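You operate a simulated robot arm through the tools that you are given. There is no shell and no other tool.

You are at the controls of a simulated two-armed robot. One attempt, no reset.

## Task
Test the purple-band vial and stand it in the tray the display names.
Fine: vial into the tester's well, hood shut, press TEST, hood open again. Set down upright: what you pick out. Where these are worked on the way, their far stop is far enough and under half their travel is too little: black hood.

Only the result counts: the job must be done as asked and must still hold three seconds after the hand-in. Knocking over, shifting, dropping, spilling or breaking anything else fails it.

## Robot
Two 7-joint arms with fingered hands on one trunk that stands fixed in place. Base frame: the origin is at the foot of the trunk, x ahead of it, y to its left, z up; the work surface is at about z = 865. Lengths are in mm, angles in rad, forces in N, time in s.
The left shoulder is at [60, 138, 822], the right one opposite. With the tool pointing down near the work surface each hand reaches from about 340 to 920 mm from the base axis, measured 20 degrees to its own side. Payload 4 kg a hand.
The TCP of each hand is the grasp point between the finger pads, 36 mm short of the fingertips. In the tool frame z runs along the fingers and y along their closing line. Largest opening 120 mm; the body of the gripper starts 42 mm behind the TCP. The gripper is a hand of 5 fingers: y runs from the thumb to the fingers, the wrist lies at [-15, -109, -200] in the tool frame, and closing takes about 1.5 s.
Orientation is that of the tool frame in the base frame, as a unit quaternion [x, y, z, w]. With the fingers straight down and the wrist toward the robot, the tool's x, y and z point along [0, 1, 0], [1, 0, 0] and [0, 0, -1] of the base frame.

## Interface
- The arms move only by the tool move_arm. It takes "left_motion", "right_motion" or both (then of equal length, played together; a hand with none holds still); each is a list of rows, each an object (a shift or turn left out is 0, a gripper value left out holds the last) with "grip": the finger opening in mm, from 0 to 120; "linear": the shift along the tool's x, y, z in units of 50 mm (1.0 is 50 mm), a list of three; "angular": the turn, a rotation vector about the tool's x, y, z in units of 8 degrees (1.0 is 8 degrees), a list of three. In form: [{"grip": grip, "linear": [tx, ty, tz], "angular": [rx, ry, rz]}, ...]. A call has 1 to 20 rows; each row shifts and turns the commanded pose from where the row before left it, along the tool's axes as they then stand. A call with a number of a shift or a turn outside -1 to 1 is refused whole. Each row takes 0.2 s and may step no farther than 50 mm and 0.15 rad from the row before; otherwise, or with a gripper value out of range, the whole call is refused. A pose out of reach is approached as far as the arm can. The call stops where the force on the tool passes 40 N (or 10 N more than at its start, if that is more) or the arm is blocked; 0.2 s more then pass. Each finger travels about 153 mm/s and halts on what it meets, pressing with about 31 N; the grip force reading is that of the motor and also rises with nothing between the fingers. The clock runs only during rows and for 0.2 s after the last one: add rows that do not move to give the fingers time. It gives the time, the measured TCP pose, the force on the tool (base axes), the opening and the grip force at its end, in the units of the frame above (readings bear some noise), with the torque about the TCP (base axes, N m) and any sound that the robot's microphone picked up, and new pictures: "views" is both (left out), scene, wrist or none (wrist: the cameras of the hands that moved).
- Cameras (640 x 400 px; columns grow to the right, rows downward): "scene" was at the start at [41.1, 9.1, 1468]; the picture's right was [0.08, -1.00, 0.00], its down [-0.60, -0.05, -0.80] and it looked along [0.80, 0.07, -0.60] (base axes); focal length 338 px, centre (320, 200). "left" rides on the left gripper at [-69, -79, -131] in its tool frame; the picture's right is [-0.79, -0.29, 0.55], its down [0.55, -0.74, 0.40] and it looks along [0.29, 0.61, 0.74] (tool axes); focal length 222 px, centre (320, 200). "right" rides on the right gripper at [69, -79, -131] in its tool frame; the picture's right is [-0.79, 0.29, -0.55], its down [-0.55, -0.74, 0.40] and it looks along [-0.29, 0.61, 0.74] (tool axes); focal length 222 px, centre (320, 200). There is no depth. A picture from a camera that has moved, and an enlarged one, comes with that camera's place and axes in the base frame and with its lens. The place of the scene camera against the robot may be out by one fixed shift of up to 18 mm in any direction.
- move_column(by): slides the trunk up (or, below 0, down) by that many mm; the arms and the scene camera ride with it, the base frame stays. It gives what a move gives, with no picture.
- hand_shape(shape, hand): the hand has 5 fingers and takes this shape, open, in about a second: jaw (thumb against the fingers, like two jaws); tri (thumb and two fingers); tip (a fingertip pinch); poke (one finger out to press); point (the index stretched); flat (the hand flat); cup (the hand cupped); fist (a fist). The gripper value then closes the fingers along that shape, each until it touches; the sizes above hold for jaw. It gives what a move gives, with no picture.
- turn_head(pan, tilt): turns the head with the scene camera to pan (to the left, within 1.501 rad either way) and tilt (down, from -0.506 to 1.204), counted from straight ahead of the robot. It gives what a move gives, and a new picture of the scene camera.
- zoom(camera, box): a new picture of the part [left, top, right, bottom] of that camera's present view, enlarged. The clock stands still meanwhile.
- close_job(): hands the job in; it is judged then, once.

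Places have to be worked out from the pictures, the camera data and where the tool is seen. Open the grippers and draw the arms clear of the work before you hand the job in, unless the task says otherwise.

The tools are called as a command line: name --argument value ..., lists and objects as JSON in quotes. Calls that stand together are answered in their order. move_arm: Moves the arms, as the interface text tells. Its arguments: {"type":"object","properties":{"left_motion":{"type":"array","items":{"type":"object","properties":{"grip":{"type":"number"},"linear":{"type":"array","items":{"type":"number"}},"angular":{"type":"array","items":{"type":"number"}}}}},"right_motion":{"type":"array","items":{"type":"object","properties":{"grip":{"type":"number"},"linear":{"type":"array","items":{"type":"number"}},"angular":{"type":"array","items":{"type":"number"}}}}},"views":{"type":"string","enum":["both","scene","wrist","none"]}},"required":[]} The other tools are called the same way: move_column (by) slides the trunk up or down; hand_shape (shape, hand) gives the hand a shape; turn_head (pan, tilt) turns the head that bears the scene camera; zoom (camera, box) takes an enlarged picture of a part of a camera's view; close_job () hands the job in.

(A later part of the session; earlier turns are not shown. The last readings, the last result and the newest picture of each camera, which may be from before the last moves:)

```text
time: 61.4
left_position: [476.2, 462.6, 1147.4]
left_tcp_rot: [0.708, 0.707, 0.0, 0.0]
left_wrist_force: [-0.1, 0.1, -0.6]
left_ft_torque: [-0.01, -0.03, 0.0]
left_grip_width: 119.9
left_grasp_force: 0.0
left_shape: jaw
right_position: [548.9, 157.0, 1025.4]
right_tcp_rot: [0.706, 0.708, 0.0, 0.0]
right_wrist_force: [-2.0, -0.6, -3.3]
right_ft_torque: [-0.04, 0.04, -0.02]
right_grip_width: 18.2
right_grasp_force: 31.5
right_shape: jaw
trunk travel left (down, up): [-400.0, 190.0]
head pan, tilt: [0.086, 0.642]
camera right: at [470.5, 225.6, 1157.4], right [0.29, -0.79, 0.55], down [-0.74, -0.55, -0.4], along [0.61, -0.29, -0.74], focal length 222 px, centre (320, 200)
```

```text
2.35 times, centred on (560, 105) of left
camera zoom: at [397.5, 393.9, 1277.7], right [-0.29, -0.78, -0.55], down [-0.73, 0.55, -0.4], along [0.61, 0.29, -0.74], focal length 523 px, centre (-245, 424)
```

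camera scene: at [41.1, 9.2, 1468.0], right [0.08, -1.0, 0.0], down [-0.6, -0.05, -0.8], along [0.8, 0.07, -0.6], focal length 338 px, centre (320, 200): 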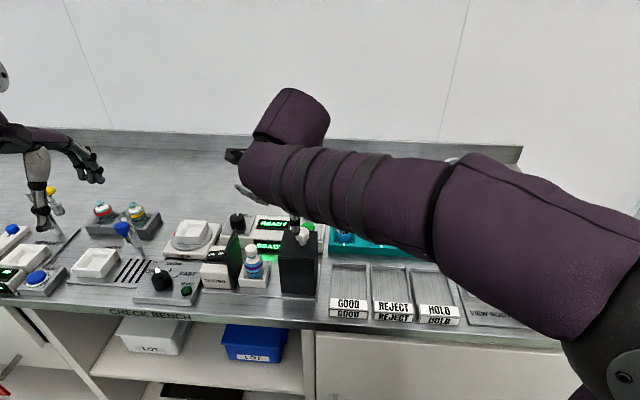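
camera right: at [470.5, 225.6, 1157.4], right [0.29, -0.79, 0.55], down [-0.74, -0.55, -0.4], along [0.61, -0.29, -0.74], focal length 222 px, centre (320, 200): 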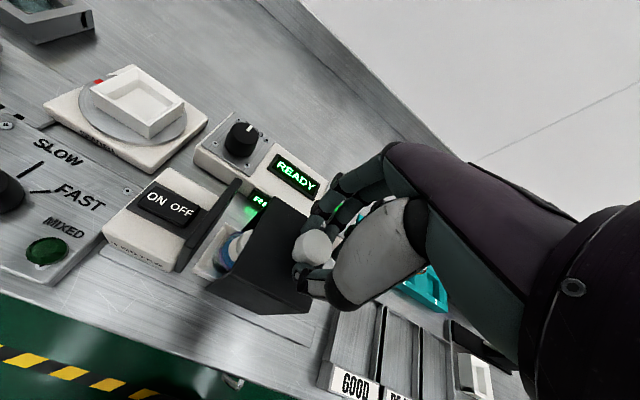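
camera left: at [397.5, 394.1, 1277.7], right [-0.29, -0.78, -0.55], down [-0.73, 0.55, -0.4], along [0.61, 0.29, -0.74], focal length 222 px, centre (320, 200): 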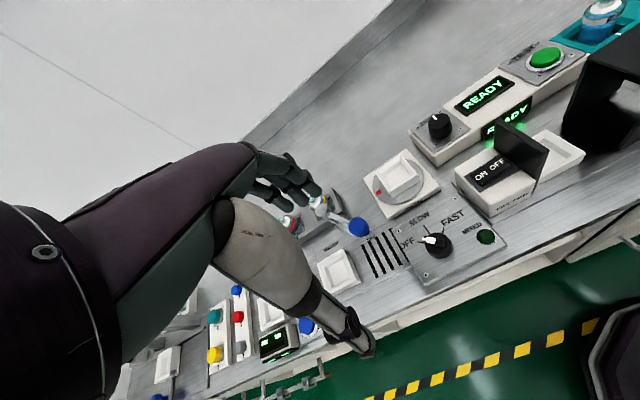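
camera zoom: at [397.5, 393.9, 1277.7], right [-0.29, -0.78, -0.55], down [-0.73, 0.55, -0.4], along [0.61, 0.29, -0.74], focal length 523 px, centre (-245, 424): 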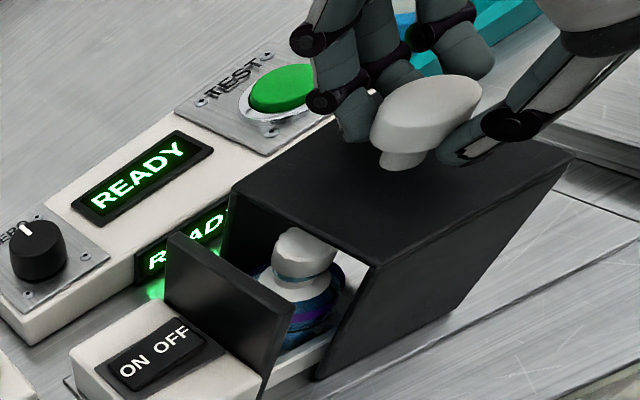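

The hood slides cleanly over the vial; about 25 mm of gap to the panel remains. Continuing slowly toward the stop.

move_arm --right_motion '[{"linear": [0.1, 0, 0]}, {"linear": [0.1, 0, 0]}, {"linear": [0.1, 0, 0]}, {"linear": [0.06, 0, 0]}, {}]' --views "none"

zoom --camera "left" --box '[480, 20, 640, 190]'

```text
time: 62.6
left_position: [476.1, 462.5, 1146.5]
left_tcp_rot: [0.707, 0.707, 0.0, 0.0]
left_wrist_force: [0.1, 0.8, 0.0]
left_ft_torque: [-0.01, 0.0, -0.02]
left_grip_width: 119.6
left_grasp_force: 0.0
left_shape: jaw
right_position: [549.9, 172.2, 1025.4]
right_tcp_rot: [0.707, 0.707, -0.001, 0.0]
right_wrist_force: [-1.0, -0.5, -4.1]
right_ft_torque: [-0.01, 0.04, 0.01]
right_grip_width: 18.3
right_grasp_force: 31.0
right_shape: jaw
trunk travel left (down, up): [-400.0, 190.0]
head pan, tilt: [0.086, 0.642]
```

```text
2.35 times, centred on (560, 105) of left
camera zoom: at [397.4, 393.9, 1277.7], right [-0.29, -0.78, -0.55], down [-0.73, 0.55, -0.4], along [0.61, 0.29, -0.74], focal length 523 px, centre (-245, 424)
```

zoom: 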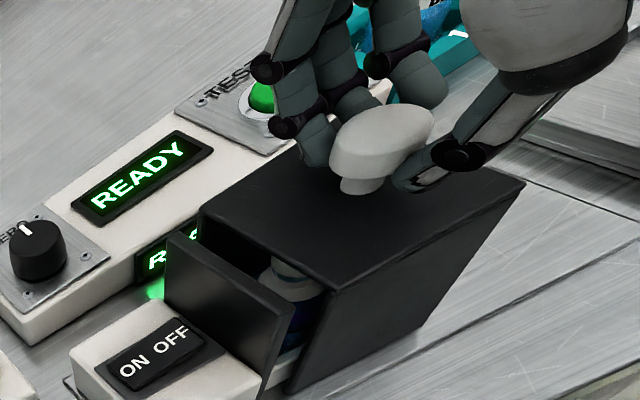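

No resistance yet; a ~12 mm gap remains. Continuing in small steps to the stop.

move_arm --right_motion '[{"linear": [0.08, 0, 0]}, {"linear": [0.06, 0, 0]}, {"linear": [0.06, 0, 0]}, {}]' --views "none"

zoom --camera "left" --box '[480, 20, 640, 190]'

```text
time: 63.6
left_position: [476.5, 463.0, 1147.6]
left_tcp_rot: [0.708, 0.706, 0.0, 0.0]
left_wrist_force: [-0.1, 0.3, 0.3]
left_ft_torque: [-0.03, 0.01, 0.0]
left_grip_width: 119.8
left_grasp_force: 0.2
left_shape: jaw
right_position: [548.8, 183.9, 1026.2]
right_tcp_rot: [0.707, 0.707, 0.0, 0.0]
right_wrist_force: [-0.2, 0.7, -3.9]
right_ft_torque: [-0.02, -0.01, 0.03]
right_grip_width: 18.3
right_grasp_force: 31.1
right_shape: jaw
trunk travel left (down, up): [-400.0, 190.0]
head pan, tilt: [0.086, 0.642]
```

```text
2.35 times, centred on (560, 105) of left
camera zoom: at [397.5, 394.0, 1277.6], right [-0.29, -0.79, -0.55], down [-0.73, 0.55, -0.4], along [0.61, 0.29, -0.74], focal length 523 px, centre (-245, 424)
```

zoom: 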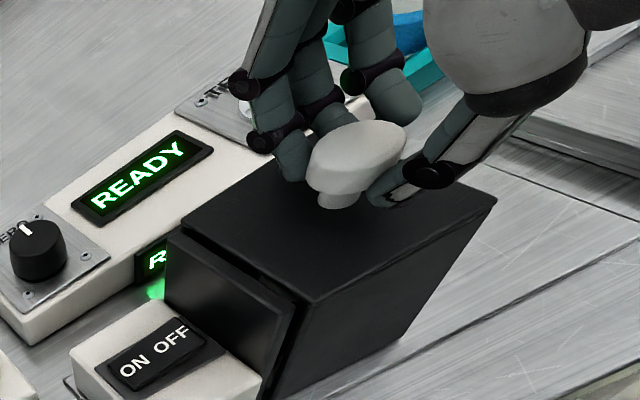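

Just a few millimetres of gap left. Continuing in 1.5 mm steps until the stop is felt.

move_arm --right_motion '[{"linear": [0.03, 0, 0]}, {"linear": [0.03, 0, 0]}, {"linear": [0.03, 0, 0]}, {}]' --views "none"

zoom --camera "left" --box '[480, 20, 640, 190]'

```text
time: 64.6
left_position: [475.4, 460.8, 1147.3]
left_tcp_rot: [0.708, 0.706, 0.0, -0.001]
left_wrist_force: [-0.5, 0.6, 0.1]
left_ft_torque: [0.02, -0.02, 0.0]
left_grip_width: 119.6
left_grasp_force: 0.1
left_shape: jaw
right_position: [549.7, 186.6, 1025.5]
right_tcp_rot: [0.709, 0.705, 0.0, 0.001]
right_wrist_force: [-7.1, -12.8, -5.2]
right_ft_torque: [-0.31, 0.15, -0.1]
right_grip_width: 18.1
right_grasp_force: 31.2
right_shape: jaw
trunk travel left (down, up): [-400.0, 190.0]
head pan, tilt: [0.086, 0.642]
```

```text
2.35 times, centred on (560, 105) of left
camera zoom: at [397.1, 392.4, 1278.1], right [-0.29, -0.78, -0.55], down [-0.73, 0.55, -0.4], along [0.61, 0.29, -0.74], focal length 523 px, centre (-245, 424)
```

zoom: 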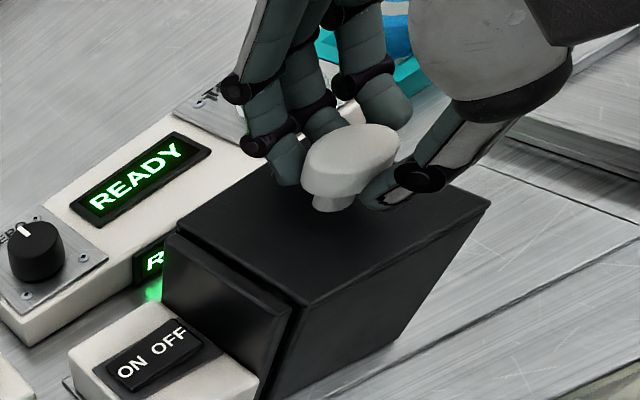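

The stop is reached (−12.8 N in y); the hood is shut. I'll open the hand and lift away from the knob.

move_arm --right_motion '[{"grip": 25}, {"grip": 45}, {"grip": 65}, {"grip": 80}, {"grip": 80}, {"linear": [0, 0, -0.4]}, {"linear": [0, 0, -0.6]}, {"linear": [0, 0, -0.6]}, {}]' --views "both"

zoom --camera "left" --box '[480, 20, 640, 190]'

zoom --camera "right" --box '[180, 140, 380, 330]'

```text
time: 66.6
left_position: [475.8, 462.8, 1147.6]
left_tcp_rot: [0.707, 0.707, 0.0, 0.0]
left_wrist_force: [-1.0, 0.6, -0.2]
left_ft_torque: [-0.03, 0.01, 0.01]
left_grip_width: 119.8
left_grasp_force: 0.1
left_shape: jaw
right_position: [549.1, 187.6, 1105.6]
right_tcp_rot: [0.706, 0.708, 0.0, 0.0]
right_wrist_force: [0.7, -0.4, 0.0]
right_ft_torque: [0.04, -0.01, -0.02]
right_grip_width: 79.8
right_grasp_force: 0.2
right_shape: jaw
trunk travel left (down, up): [-400.0, 190.0]
head pan, tilt: [0.086, 0.642]
camera scene: at [41.1, 9.3, 1468.0], right [0.08, -1.0, 0.0], down [-0.6, -0.05, -0.8], along [0.8, 0.07, -0.6], focal length 338 px, centre (320, 200)
camera right: at [469.4, 256.9, 1237.4], right [0.29, -0.78, 0.55], down [-0.74, -0.55, -0.4], along [0.61, -0.29, -0.74], focal length 222 px, centre (320, 200)
```

scene: 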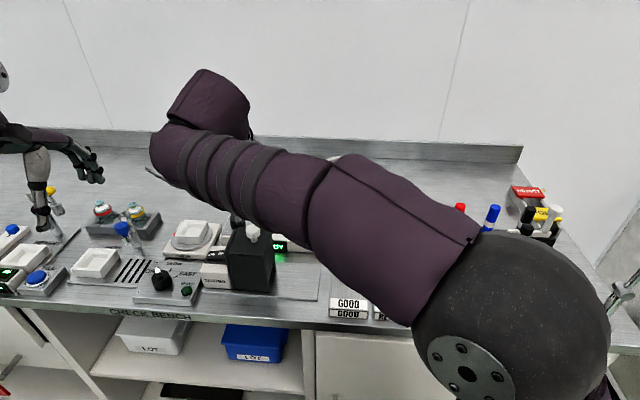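
right: 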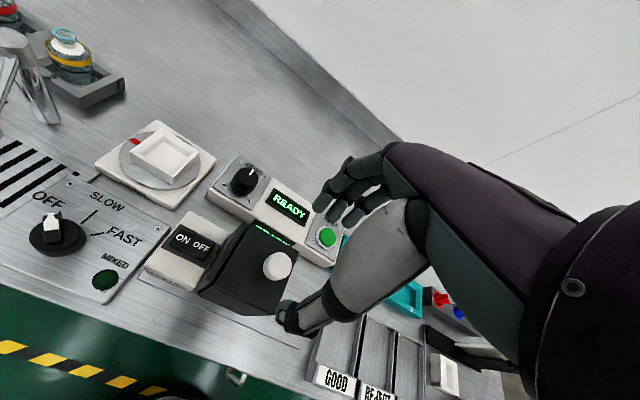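

```text
2.35 times, centred on (560, 105) of left
camera zoom: at [397.4, 393.9, 1277.7], right [-0.29, -0.78, -0.55], down [-0.73, 0.55, -0.4], along [0.61, 0.29, -0.74], focal length 523 px, centre (-245, 424)
```

zoom: 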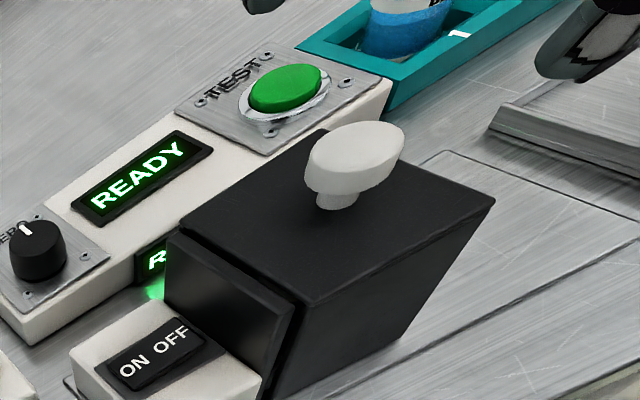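

```text
2.11 times, centred on (280, 235) of right
camera zoom: at [469.4, 256.9, 1237.4], right [0.29, -0.78, 0.55], down [-0.74, -0.55, -0.4], along [0.61, -0.29, -0.74], focal length 468 px, centre (404, 126)
```

zoom: 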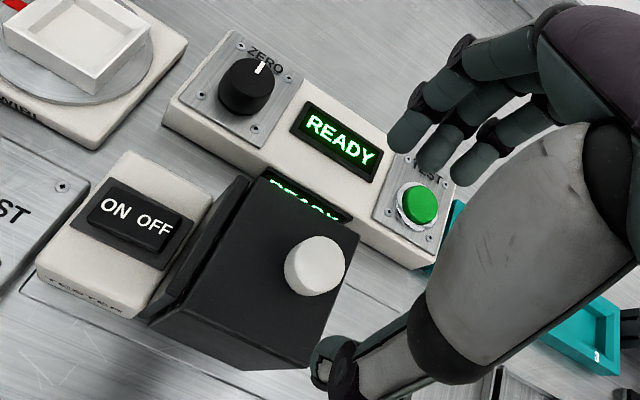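

Hood is shut. For pressing TEST I'll set the right hand to the poke shape (one finger out) and see where that fingertip lies.

hand_shape --shape "poke" --hand "right"

zoom --camera "right" --box '[180, 120, 440, 360]'

zoom --camera "scene" --box '[130, 50, 350, 300]'

```text
time: 67.5
left_position: [477.5, 463.6, 1146.6]
left_tcp_rot: [0.708, 0.706, 0.0, 0.001]
left_wrist_force: [0.3, 0.6, 0.4]
left_ft_torque: [-0.01, 0.0, 0.01]
left_grip_width: 119.8
left_grasp_force: 0.0
left_shape: jaw
right_position: [549.1, 186.7, 1105.0]
right_tcp_rot: [0.707, 0.707, -0.001, 0.0]
right_wrist_force: [0.0, 0.6, 0.2]
right_ft_torque: [0.02, -0.01, -0.02]
right_grip_width: 0.0
right_grasp_force: 0.1
right_shape: poke
trunk travel left (down, up): [-400.0, 190.0]
head pan, tilt: [0.086, 0.642]
```

```text
1.67 times, centred on (310, 240) of right
camera zoom: at [469.5, 257.0, 1237.2], right [0.29, -0.79, 0.55], down [-0.74, -0.55, -0.4], along [0.61, -0.29, -0.74], focal length 370 px, centre (337, 133)
```

zoom: 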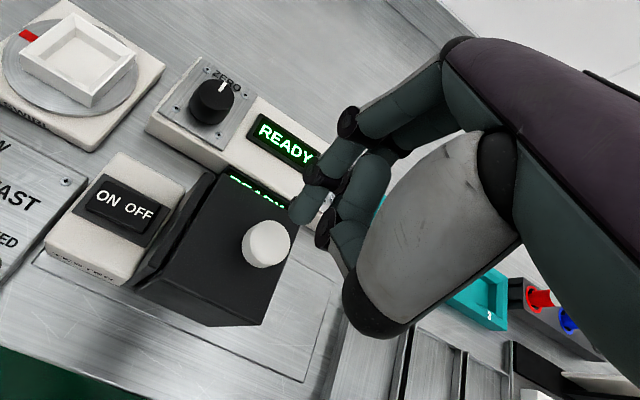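

```text
1.60 times, centred on (240, 175) of scene
camera zoom: at [41.1, 9.3, 1468.0], right [0.08, -1.0, 0.0], down [-0.6, -0.05, -0.8], along [0.8, 0.07, -0.6], focal length 540 px, centre (448, 240)
```

zoom: 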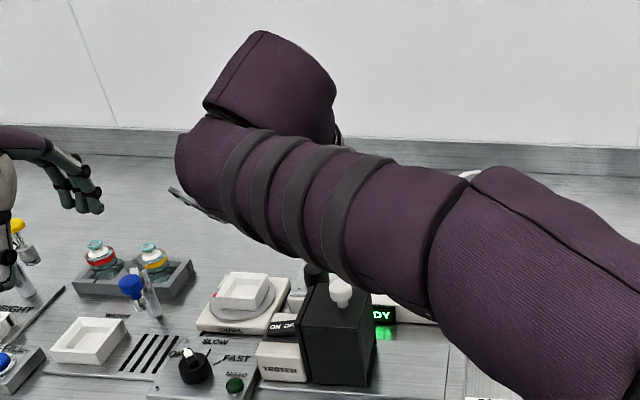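

I'll check the poke finger in the left camera too, to triangulate its tip.

zoom --camera "left" --box '[420, 0, 640, 150]'

zoom --camera "right" --box '[260, 150, 380, 270]'

```text
2.67 times, centred on (530, 75) of left
camera zoom: at [397.3, 393.9, 1277.7], right [-0.29, -0.78, -0.55], down [-0.73, 0.55, -0.4], along [0.61, 0.29, -0.74], focal length 592 px, centre (-240, 533)
```

zoom: 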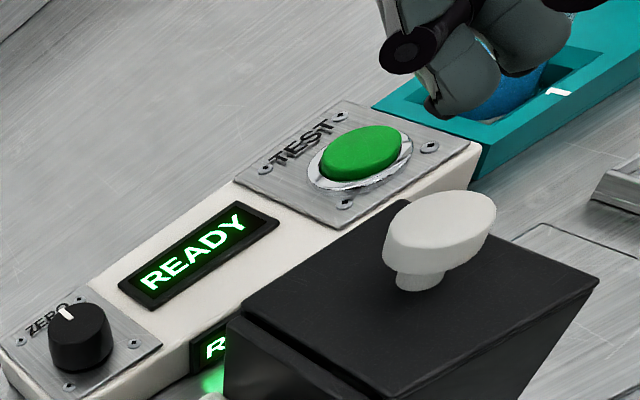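

```text
3.33 times, centred on (320, 210) of right
camera zoom: at [469.5, 257.0, 1237.2], right [0.29, -0.79, 0.55], down [-0.74, -0.55, -0.4], along [0.61, -0.29, -0.74], focal length 740 px, centre (320, 167)
```

zoom: 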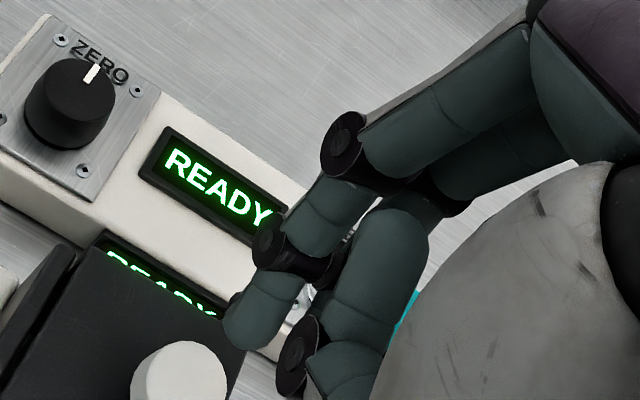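

Triangulation puts the poke fingertip at about TCP+(6,1,-49). TEST is at ≈(679,86,~905). I'll move the hand over the button at z≈1010 (tip ≈960) and check.

move_arm --right_motion '[{"linear": [-0.68, 0, 0]}, {"linear": [-0.68, 0, 0]}, {"linear": [-0.68, 0, 0]}, {"linear": [0, 0.62, 0]}, {"linear": [0, 0.62, 0]}, {"linear": [0, 0.62, 0]}, {"linear": [0, 0.62, 0]}, {"linear": [0, 0, 0.7]}, {"linear": [0, 0, 0.7]}, {"linear": [0, 0, 0.5]}, {}]' --views "both"

zoom --camera "right" --box '[230, 150, 350, 280]'

zoom --camera "left" --box '[420, 0, 640, 150]'

zoom --camera "scene" --box '[250, 150, 360, 270]'

```text
time: 69.9
left_position: [476.1, 463.1, 1145.7]
left_tcp_rot: [0.707, 0.707, 0.0, 0.0]
left_wrist_force: [0.2, 0.7, 0.4]
left_ft_torque: [0.04, -0.02, 0.0]
left_grip_width: 119.7
left_grasp_force: 0.1
left_shape: jaw
right_position: [671.9, 85.4, 1011.0]
right_tcp_rot: [0.707, 0.707, 0.0, 0.0]
right_wrist_force: [-0.2, 0.4, -0.1]
right_ft_torque: [0.02, 0.01, 0.01]
right_grip_width: 0.1
right_grasp_force: 0.0
right_shape: poke
trunk travel left (down, up): [-400.0, 190.0]
head pan, tilt: [0.086, 0.642]
camera scene: at [41.1, 9.2, 1468.0], right [0.08, -1.0, 0.0], down [-0.6, -0.05, -0.8], along [0.8, 0.07, -0.6], focal length 338 px, centre (320, 200)
camera right: at [593.2, 154.2, 1143.8], right [0.29, -0.79, 0.55], down [-0.74, -0.55, -0.4], along [0.61, -0.29, -0.74], focal length 222 px, centre (320, 200)
```

scene: 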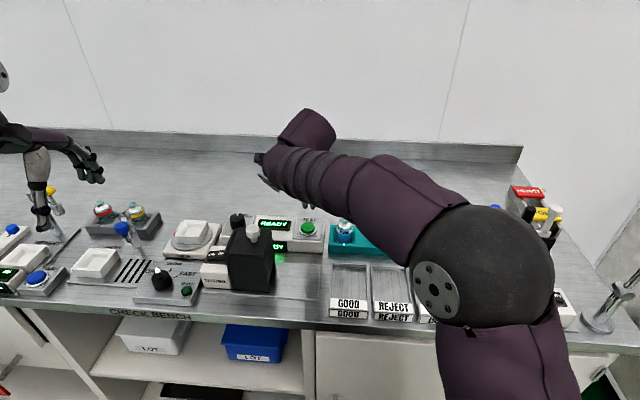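
right: 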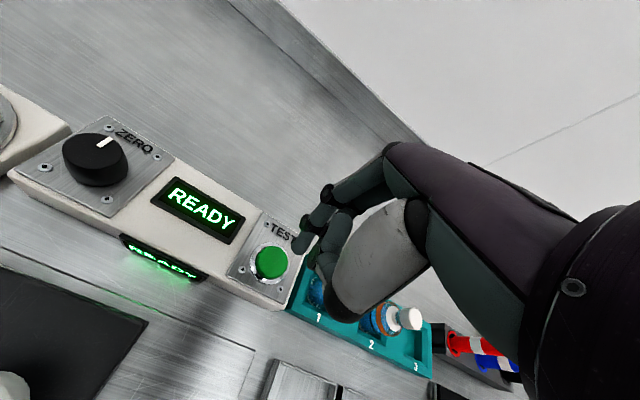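

```text
3.08 times, centred on (290, 215) of right
camera zoom: at [593.2, 154.2, 1143.8], right [0.29, -0.79, 0.55], down [-0.74, -0.55, -0.4], along [0.61, -0.29, -0.74], focal length 684 px, centre (412, 154)
```

zoom: 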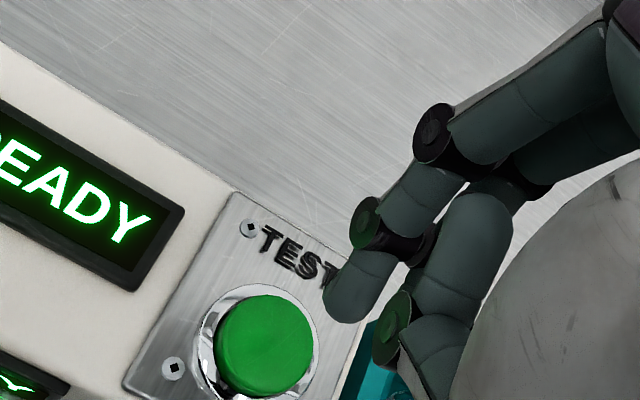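

```text
2.67 times, centred on (530, 75) of left
camera zoom: at [397.3, 393.8, 1277.7], right [-0.29, -0.78, -0.55], down [-0.73, 0.55, -0.4], along [0.61, 0.29, -0.74], focal length 592 px, centre (-240, 533)
```

zoom: 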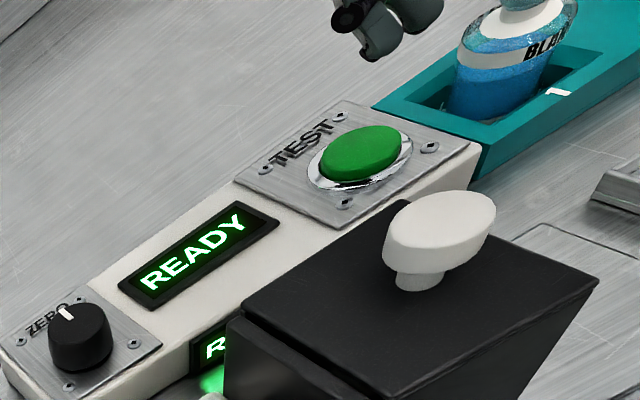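

```text
3.33 times, centred on (305, 210) of scene
camera zoom: at [41.1, 9.2, 1468.0], right [0.08, -1.0, 0.0], down [-0.6, -0.05, -0.8], along [0.8, 0.07, -0.6], focal length 1125 px, centre (370, 167)
```

zoom: 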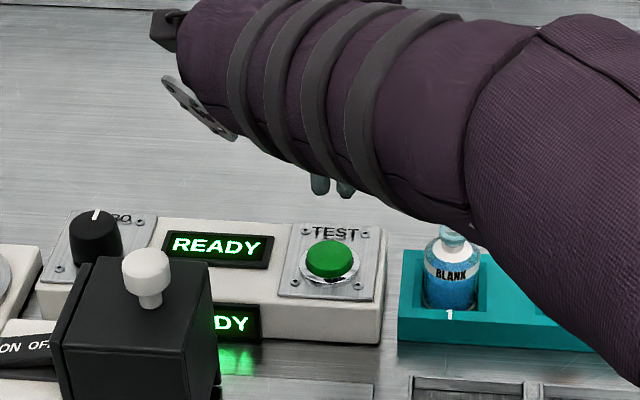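

The button lies at ≈(678,88.7,907) and the finger tip is within ±4 mm of the planned spot. I'll move to (677,86) and lower to z≈965, then look again.

move_arm --right_motion '[{"linear": [0.01, 0.1, 0]}, {"linear": [0, 0, 0.4]}, {"linear": [0, 0, 0.3]}, {"linear": [0, 0, 0.2]}, {}]' --views "wrist"

zoom --camera "right" --box '[230, 150, 350, 280]'

zoom --camera "left" --box '[500, 0, 640, 100]'

zoom --camera "scene" --box '[270, 180, 360, 270]'

```text
time: 71.1
left_position: [476.0, 462.6, 1147.3]
left_tcp_rot: [0.708, 0.706, 0.0, 0.0]
left_wrist_force: [0.1, 0.8, -0.6]
left_ft_torque: [-0.04, 0.04, -0.01]
left_grip_width: 119.7
left_grasp_force: 0.0
left_shape: jaw
right_position: [678.3, 86.7, 966.1]
right_tcp_rot: [0.707, 0.707, 0.0, -0.001]
right_wrist_force: [-0.7, 0.2, -0.5]
right_ft_torque: [-0.04, 0.01, -0.04]
right_grip_width: 0.1
right_grasp_force: 0.0
right_shape: poke
trunk travel left (down, up): [-400.0, 190.0]
head pan, tilt: [0.086, 0.642]
camera right: at [599.6, 155.7, 1097.8], right [0.29, -0.79, 0.55], down [-0.74, -0.55, -0.4], along [0.61, -0.29, -0.74], focal length 222 px, centre (320, 200)
```

right: 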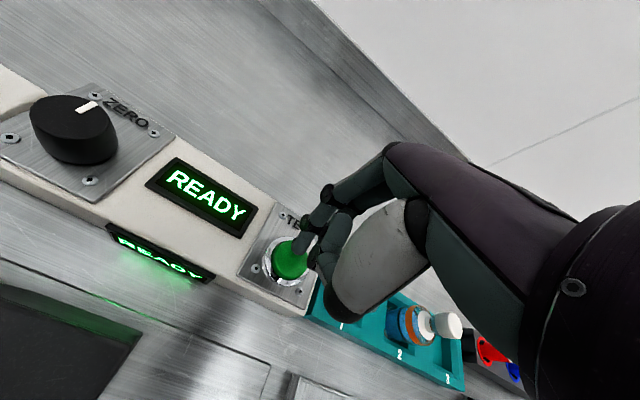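

```text
3.08 times, centred on (290, 215) of right
camera zoom: at [599.6, 155.7, 1097.8], right [0.29, -0.79, 0.55], down [-0.74, -0.55, -0.4], along [0.61, -0.29, -0.74], focal length 684 px, centre (412, 154)
```

zoom: 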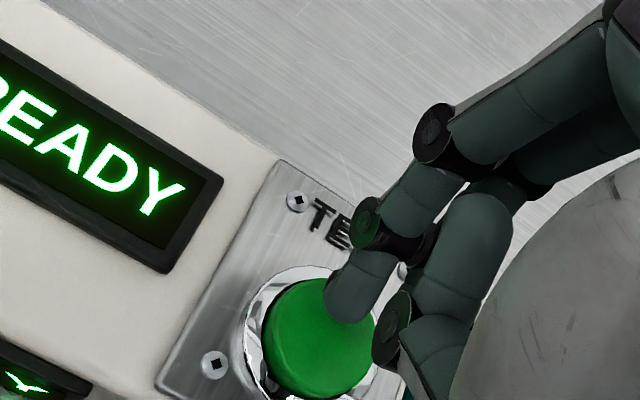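

```text
4.00 times, centred on (570, 50) of left
camera zoom: at [397.4, 393.9, 1277.7], right [-0.29, -0.78, -0.55], down [-0.73, 0.55, -0.4], along [0.61, 0.29, -0.74], focal length 888 px, centre (-680, 800)
```

zoom: 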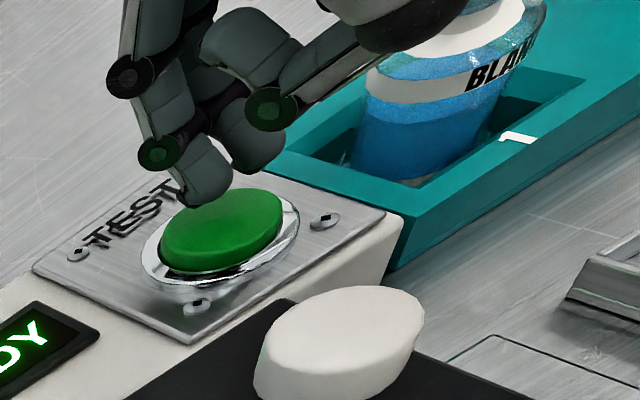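

```text
4.44 times, centred on (315, 225) of scene
camera zoom: at [41.1, 9.3, 1468.0], right [0.08, -1.0, 0.0], down [-0.6, -0.05, -0.8], along [0.8, 0.07, -0.6], focal length 1500 px, centre (342, 89)
```

zoom: 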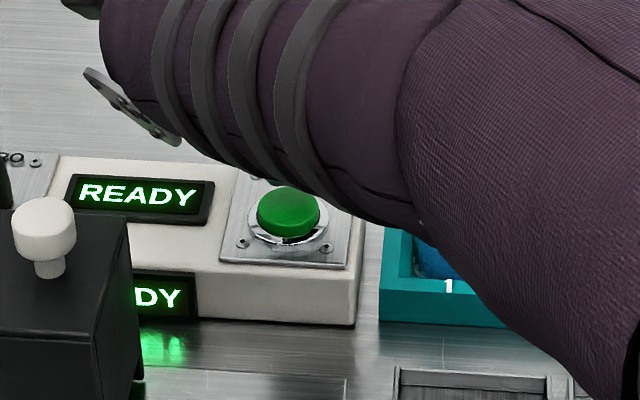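

The fingertip is poised right above the green button (~15–20 mm). Lowering 12 mm, then small steps with force checks.

move_arm --right_motion '[{"linear": [0, 0, 0.08]}, {"linear": [0, 0, 0.08]}, {"linear": [0, 0, 0.08]}, {}]' --views "none"

zoom --camera "left" --box '[500, 0, 640, 100]'

```text
time: 72.1
left_position: [476.4, 462.0, 1147.5]
left_tcp_rot: [0.707, 0.707, 0.0, 0.0]
left_wrist_force: [0.6, -0.2, 0.6]
left_ft_torque: [-0.02, 0.01, 0.02]
left_grip_width: 120.0
left_grasp_force: 0.2
left_shape: jaw
right_position: [679.0, 86.3, 953.2]
right_tcp_rot: [0.707, 0.707, -0.001, -0.001]
right_wrist_force: [0.9, 0.2, 0.7]
right_ft_torque: [-0.02, 0.05, -0.03]
right_grip_width: 0.0
right_grasp_force: 0.0
right_shape: poke
trunk travel left (down, up): [-400.0, 190.0]
head pan, tilt: [0.086, 0.642]
```

```text
4.00 times, centred on (570, 50) of left
camera zoom: at [397.3, 393.9, 1277.7], right [-0.29, -0.78, -0.55], down [-0.73, 0.55, -0.4], along [0.61, 0.29, -0.74], focal length 888 px, centre (-680, 800)
```

zoom: 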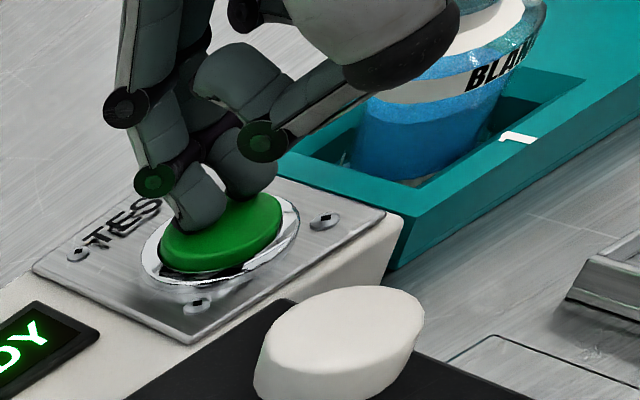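

The tip is about to touch the button. Pressing on in 1.5 mm steps.

move_arm --right_motion '[{"linear": [0, 0, 0.03]}, {"linear": [0, 0, 0.03]}, {"linear": [0, 0, 0.03]}, {}]' --views "none"

zoom --camera "left" --box '[420, 0, 640, 150]'

```text
time: 73.1
left_position: [475.9, 463.4, 1146.0]
left_tcp_rot: [0.708, 0.706, 0.0, -0.001]
left_wrist_force: [-0.7, -0.4, 0.4]
left_ft_torque: [-0.03, -0.01, -0.02]
left_grip_width: 119.7
left_grasp_force: 0.1
left_shape: jaw
right_position: [678.5, 86.7, 950.5]
right_tcp_rot: [0.707, 0.707, 0.001, 0.0]
right_wrist_force: [3.0, -0.1, 7.9]
right_ft_torque: [0.03, -0.09, -0.01]
right_grip_width: 0.1
right_grasp_force: 0.0
right_shape: poke
trunk travel left (down, up): [-400.0, 190.0]
head pan, tilt: [0.086, 0.642]
heard: click
```

```text
2.67 times, centred on (530, 75) of left
camera zoom: at [397.1, 393.7, 1277.9], right [-0.29, -0.78, -0.55], down [-0.73, 0.55, -0.4], along [0.61, 0.29, -0.74], focal length 592 px, centre (-240, 533)
```

zoom: 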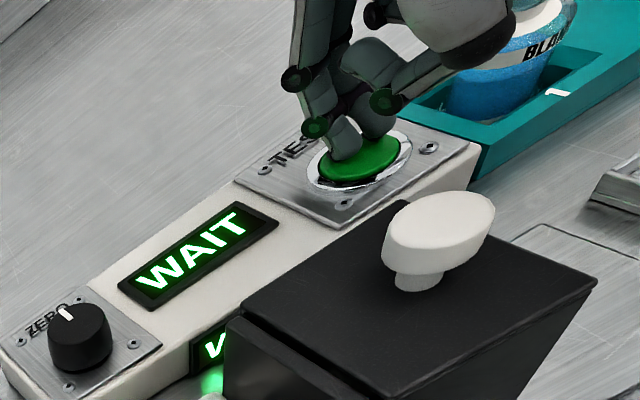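

A click was heard and the display shows WAIT. I'll lift the finger off the button and wait for the result.

move_arm --right_motion '[{"linear": [0, 0, -0.3]}, {"linear": [0, 0, -0.6]}, {"linear": [0, 0, -0.6]}, {"linear": [0, -0.3, -0.6]}, {}, {}, {}]' --views "scene"

zoom --camera "left" --box '[420, 0, 640, 150]'

```text
time: 74.7
left_position: [476.6, 463.8, 1146.6]
left_tcp_rot: [0.708, 0.706, 0.0, 0.0]
left_wrist_force: [-0.1, -0.6, 0.7]
left_ft_torque: [0.03, -0.04, 0.02]
left_grip_width: 119.7
left_grasp_force: 0.0
left_shape: jaw
right_position: [663.6, 88.1, 1052.4]
right_tcp_rot: [0.707, 0.707, -0.001, 0.0]
right_wrist_force: [0.6, 1.0, 0.5]
right_ft_torque: [-0.06, -0.02, -0.02]
right_grip_width: 0.0
right_grasp_force: 0.0
right_shape: poke
trunk travel left (down, up): [-400.0, 190.0]
head pan, tilt: [0.086, 0.642]
camera scene: at [41.1, 9.2, 1468.0], right [0.08, -1.0, 0.0], down [-0.6, -0.05, -0.8], along [0.8, 0.07, -0.6], focal length 338 px, centre (320, 200)
```

scene: 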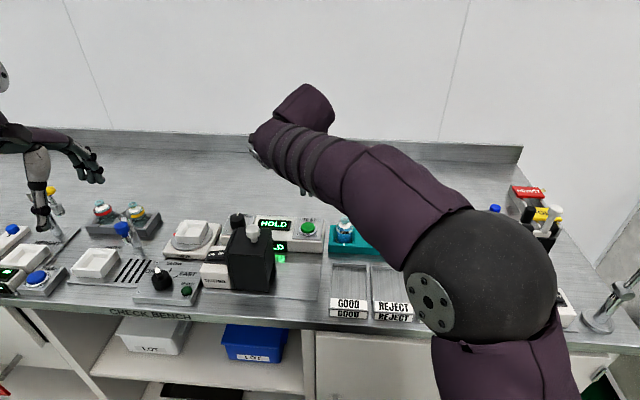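

```text
2.67 times, centred on (530, 75) of left
camera zoom: at [397.3, 393.9, 1277.7], right [-0.29, -0.78, -0.55], down [-0.73, 0.55, -0.4], along [0.61, 0.29, -0.74], focal length 592 px, centre (-240, 533)
```

zoom: 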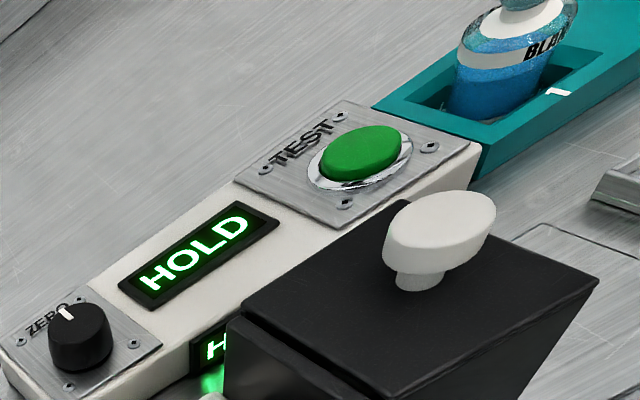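

The display reads HOLD. Now to reopen the hood: raise, move the right hand back over the knob, and return it to jaw shape.

move_arm --right_motion '[{"linear": [0, -0.2, -0.6]}, {"linear": [0, -0.6, -0.5]}, {"linear": [0, -0.75, 0]}, {"linear": [0, -0.74, 0]}, {"linear": [0.65, 0, 0]}, {"linear": [0.65, 0, 0]}, {"linear": [0.67, 0, 0]}, {}]' --views "none"

hand_shape --shape "jaw" --hand "right"

zoom --camera "right" --box '[180, 140, 380, 330]'

zoom --camera "left" --box '[420, 0, 640, 150]'

```text
time: 76.5
left_position: [476.9, 463.4, 1147.0]
left_tcp_rot: [0.708, 0.707, 0.0, 0.001]
left_wrist_force: [0.4, -1.2, -0.1]
left_ft_torque: [-0.02, 0.02, 0.01]
left_grip_width: 119.9
left_grasp_force: 0.0
left_shape: jaw
right_position: [548.9, 184.6, 1110.6]
right_tcp_rot: [0.708, 0.706, 0.0, 0.0]
right_wrist_force: [-0.3, -0.2, 0.0]
right_ft_torque: [-0.01, 0.01, 0.01]
right_grip_width: 0.0
right_grasp_force: 0.1
right_shape: poke
trunk travel left (down, up): [-400.0, 190.0]
head pan, tilt: [0.086, 0.642]
```

```text
time: 77.4
left_position: [475.8, 464.2, 1146.1]
left_tcp_rot: [0.707, 0.708, 0.0, 0.0]
left_wrist_force: [-0.2, -0.1, 0.3]
left_ft_torque: [0.01, 0.0, 0.02]
left_grip_width: 119.5
left_grasp_force: 0.1
left_shape: jaw
right_position: [548.8, 185.0, 1109.1]
right_tcp_rot: [0.707, 0.707, 0.0, 0.001]
right_wrist_force: [-0.3, 0.1, 0.1]
right_ft_torque: [0.0, -0.02, 0.04]
right_grip_width: 120.0
right_grasp_force: 0.1
right_shape: jaw
trunk travel left (down, up): [-400.0, 190.0]
head pan, tilt: [0.086, 0.642]
```

```text
2.11 times, centred on (280, 235) of right
camera zoom: at [469.6, 253.8, 1241.8], right [0.29, -0.79, 0.55], down [-0.74, -0.55, -0.4], along [0.61, -0.29, -0.74], focal length 468 px, centre (404, 126)
```

zoom: 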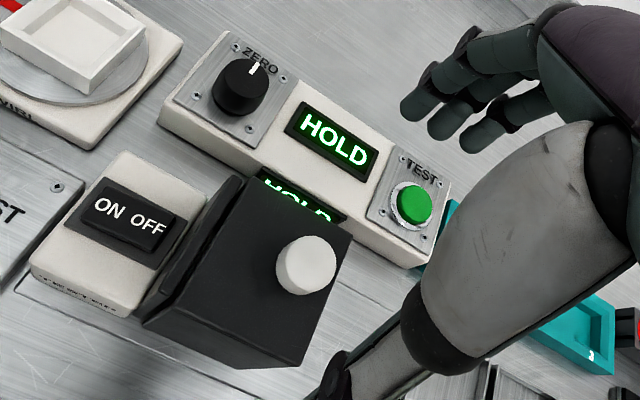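

```text
2.67 times, centred on (530, 75) of left
camera zoom: at [397.4, 393.9, 1277.7], right [-0.29, -0.78, -0.55], down [-0.73, 0.55, -0.4], along [0.61, 0.29, -0.74], focal length 592 px, centre (-240, 533)
```

zoom: 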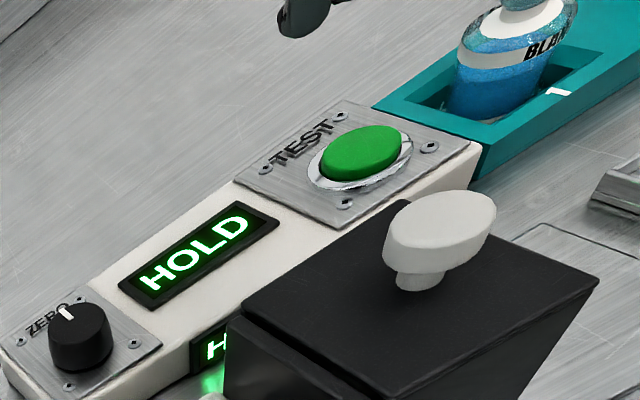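

HOLD is steady. The knob is at ≈(549.5,186). Narrowing to 80 mm, lowering to z≈1026 and gripping it.

move_arm --right_motion '[{"grip": 80, "linear": [0.01, 0, 0.3]}, {"linear": [0, 0, 0.5]}, {"linear": [0, 0, 0.5]}, {"linear": [0, 0, 0.36]}, {"grip": 65}, {"grip": 50}, {"grip": 38}, {"grip": 28}, {"grip": 18}, {"grip": 12}, {"grip": 12}, {"grip": 12}]' --views "wrist"

zoom --camera "left" --box '[480, 20, 640, 190]'

```text
time: 80.0
left_position: [476.5, 462.9, 1147.1]
left_tcp_rot: [0.708, 0.707, 0.0, 0.0]
left_wrist_force: [0.2, 0.7, 0.8]
left_ft_torque: [0.01, 0.0, 0.02]
left_grip_width: 120.0
left_grasp_force: 0.0
left_shape: jaw
right_position: [547.7, 185.5, 1026.5]
right_tcp_rot: [0.707, 0.707, 0.0, 0.0]
right_wrist_force: [-4.8, 0.3, -2.3]
right_ft_torque: [0.01, 0.1, -0.07]
right_grip_width: 19.6
right_grasp_force: 31.0
right_shape: jaw
trunk travel left (down, up): [-400.0, 190.0]
head pan, tilt: [0.086, 0.642]
camera right: at [469.2, 254.7, 1157.5], right [0.29, -0.78, 0.55], down [-0.74, -0.55, -0.4], along [0.61, -0.29, -0.74], focal length 222 px, centre (320, 200)
```

right: 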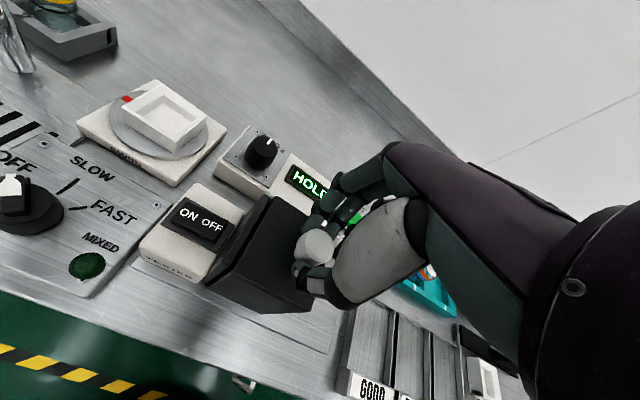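

```text
2.35 times, centred on (560, 105) of left
camera zoom: at [397.0, 393.9, 1277.8], right [-0.29, -0.78, -0.55], down [-0.73, 0.55, -0.4], along [0.61, 0.29, -0.74], focal length 523 px, centre (-245, 424)
```

zoom: 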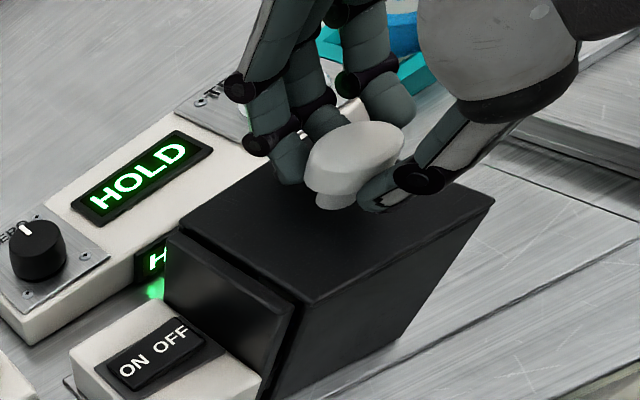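

Knob gripped (19.6 mm). Sliding the hood back to the right, 75 mm first.

move_arm --right_motion '[{"linear": [-0.1, 0, 0]}, {"linear": [-0.2, 0, 0]}, {"linear": [-0.2, 0, 0]}, {"linear": [-0.2, 0, 0]}, {"linear": [-0.2, 0, 0]}, {"linear": [-0.2, 0, 0]}, {"linear": [-0.2, 0, 0]}, {"linear": [-0.2, 0, 0]}, {}]' --views "none"

zoom --camera "left" --box '[480, 20, 640, 190]'

```text
time: 82.0
left_position: [474.9, 463.3, 1145.9]
left_tcp_rot: [0.708, 0.707, 0.0, 0.0]
left_wrist_force: [-0.4, -0.3, 0.0]
left_ft_torque: [0.01, 0.02, -0.01]
left_grip_width: 119.7
left_grasp_force: 0.1
left_shape: jaw
right_position: [548.4, 109.1, 1024.0]
right_tcp_rot: [0.708, 0.706, 0.0, -0.001]
right_wrist_force: [-4.1, 0.1, -4.1]
right_ft_torque: [-0.03, 0.15, -0.09]
right_grip_width: 19.2
right_grasp_force: 30.9
right_shape: jaw
trunk travel left (down, up): [-400.0, 190.0]
head pan, tilt: [0.086, 0.642]
```

```text
2.35 times, centred on (560, 105) of left
camera zoom: at [397.1, 393.9, 1277.7], right [-0.29, -0.78, -0.55], down [-0.73, 0.55, -0.4], along [0.61, 0.29, -0.74], focal length 523 px, centre (-245, 424)
```

zoom: 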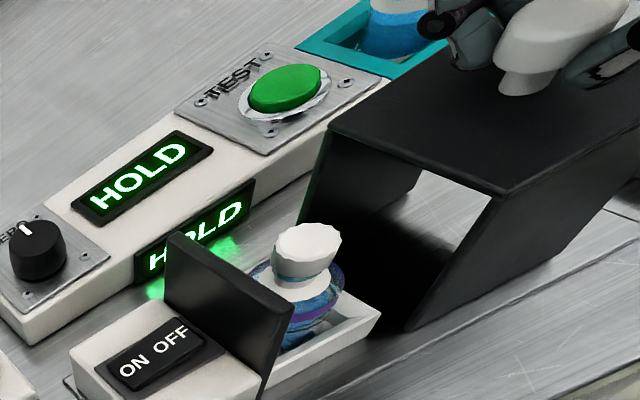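

The hood is clearing the vial. Continuing the last ~25 mm to its open stop in small steps.

move_arm --right_motion '[{"linear": [-0.15, 0, 0]}, {"linear": [-0.15, 0, 0]}, {"linear": [-0.1, 0, 0]}, {"linear": [-0.06, 0, 0]}, {}]' --views "none"

zoom --camera "left" --box '[480, 20, 640, 190]'

```text
time: 83.2
left_position: [475.9, 463.1, 1146.4]
left_tcp_rot: [0.708, 0.707, 0.001, 0.001]
left_wrist_force: [-0.6, -0.5, 0.4]
left_ft_torque: [0.0, -0.01, -0.01]
left_grip_width: 119.9
left_grasp_force: 0.0
left_shape: jaw
right_position: [548.1, 86.5, 1025.7]
right_tcp_rot: [0.708, 0.706, 0.0, 0.0]
right_wrist_force: [-1.0, -1.7, -5.3]
right_ft_torque: [-0.08, 0.0, -0.07]
right_grip_width: 19.4
right_grasp_force: 31.3
right_shape: jaw
trunk travel left (down, up): [-400.0, 190.0]
head pan, tilt: [0.086, 0.642]
```

```text
2.35 times, centred on (560, 105) of left
camera zoom: at [397.5, 393.7, 1277.7], right [-0.29, -0.78, -0.55], down [-0.73, 0.55, -0.4], along [0.61, 0.29, -0.74], focal length 523 px, centre (-245, 424)
```

zoom: 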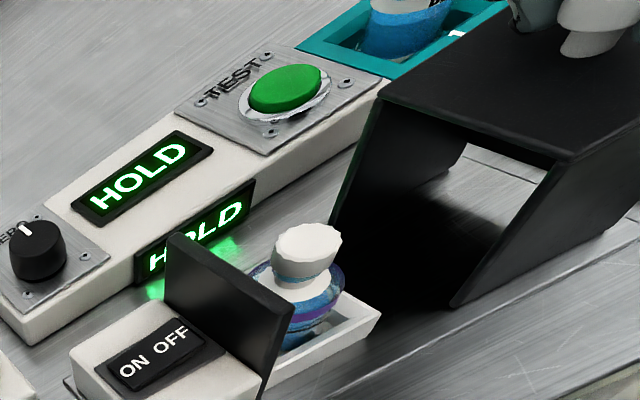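

Nearly back at its original open position (about 2 mm short). Nudging on to the stop.

move_arm --right_motion '[{"linear": [-0.03, 0, 0]}, {"linear": [-0.03, 0, 0]}, {"linear": [-0.03, 0, 0]}, {}]' --views "none"

zoom --camera "left" --box '[480, 20, 640, 190]'

```text
time: 84.2
left_position: [476.6, 462.5, 1146.5]
left_tcp_rot: [0.707, 0.707, -0.002, 0.001]
left_wrist_force: [0.1, 0.1, -0.1]
left_ft_torque: [0.01, -0.01, 0.03]
left_grip_width: 119.6
left_grasp_force: 0.0
left_shape: jaw
right_position: [547.1, 85.0, 1025.8]
right_tcp_rot: [0.707, 0.707, 0.001, 0.0]
right_wrist_force: [-1.8, 5.6, -6.4]
right_ft_torque: [0.14, 0.05, 0.01]
right_grip_width: 19.5
right_grasp_force: 30.7
right_shape: jaw
trunk travel left (down, up): [-400.0, 190.0]
head pan, tilt: [0.086, 0.642]
```

```text
2.35 times, centred on (560, 105) of left
camera zoom: at [397.4, 394.7, 1277.4], right [-0.29, -0.79, -0.55], down [-0.73, 0.55, -0.4], along [0.61, 0.29, -0.74], focal length 523 px, centre (-245, 424)
```

zoom: 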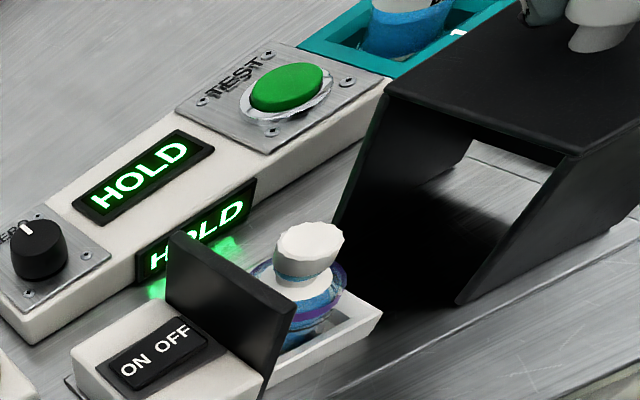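

The open stop is felt (+5.6 N in y): hood fully open, vial undisturbed. Releasing the knob and raising the hand.

move_arm --right_motion '[{"grip": 25}, {"grip": 45}, {"grip": 65}, {"grip": 80}, {"grip": 80}, {"linear": [0, 0, -0.4]}, {"linear": [0, 0, -0.6]}, {"linear": [0, 0, -0.6]}, {"linear": [0, 0, -0.5]}, {}]' --views "both"

zoom --camera "left" --box '[480, 20, 640, 190]'

zoom --camera "scene" --box '[310, 220, 480, 335]'

```text
time: 86.4
left_position: [476.3, 461.7, 1147.2]
left_tcp_rot: [0.708, 0.707, 0.0, 0.001]
left_wrist_force: [-0.8, 1.1, -0.4]
left_ft_torque: [-0.04, -0.03, 0.03]
left_grip_width: 119.8
left_grasp_force: 0.0
left_shape: jaw
right_position: [549.4, 84.3, 1132.7]
right_tcp_rot: [0.708, 0.707, 0.0, 0.0]
right_wrist_force: [0.1, 0.1, -0.4]
right_ft_torque: [0.02, 0.03, -0.02]
right_grip_width: 79.6
right_grasp_force: 0.0
right_shape: jaw
trunk travel left (down, up): [-400.0, 190.0]
head pan, tilt: [0.086, 0.642]
camera scene: at [41.1, 9.3, 1468.0], right [0.08, -1.0, 0.0], down [-0.6, -0.05, -0.8], along [0.8, 0.07, -0.6], focal length 338 px, centre (320, 200)
camera right: at [470.1, 153.1, 1264.3], right [0.29, -0.79, 0.55], down [-0.74, -0.55, -0.4], along [0.61, -0.29, -0.74], focal length 222 px, centre (320, 200)
```

scene: 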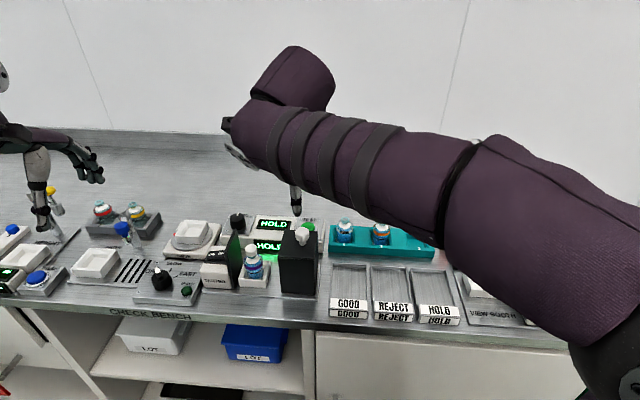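
right: 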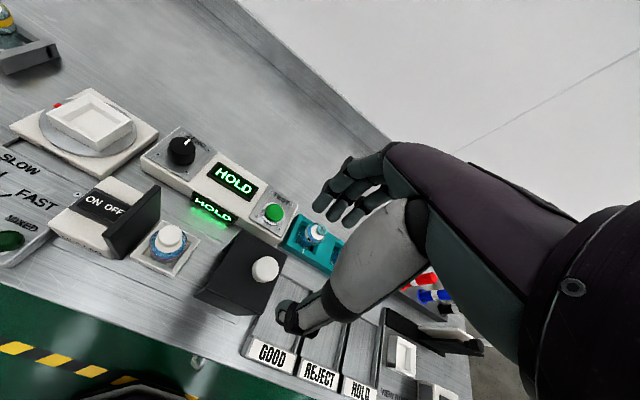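

```text
2.35 times, centred on (560, 105) of left
camera zoom: at [397.4, 393.9, 1277.7], right [-0.29, -0.78, -0.55], down [-0.73, 0.55, -0.4], along [0.61, 0.29, -0.74], focal length 523 px, centre (-245, 424)
```

zoom: 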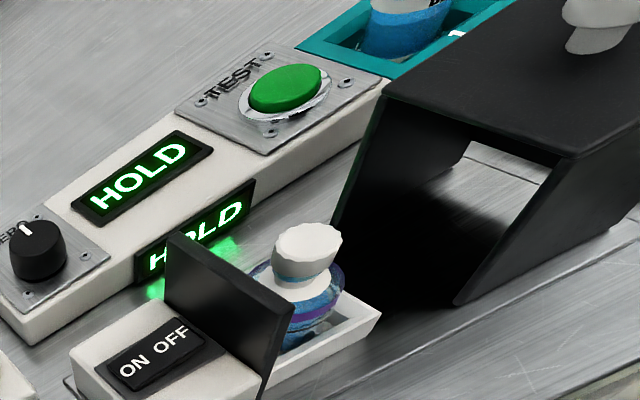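

```text
3.48 times, centred on (395, 278) of scene
camera zoom: at [41.1, 9.3, 1468.0], right [0.08, -1.0, 0.0], down [-0.6, -0.05, -0.8], along [0.8, 0.07, -0.6], focal length 1174 px, centre (59, -70)
```

zoom: 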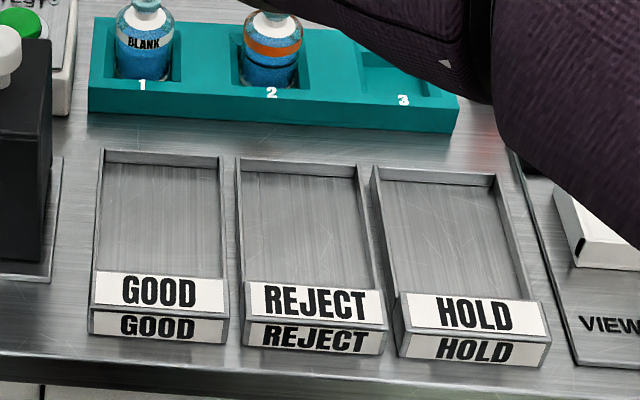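

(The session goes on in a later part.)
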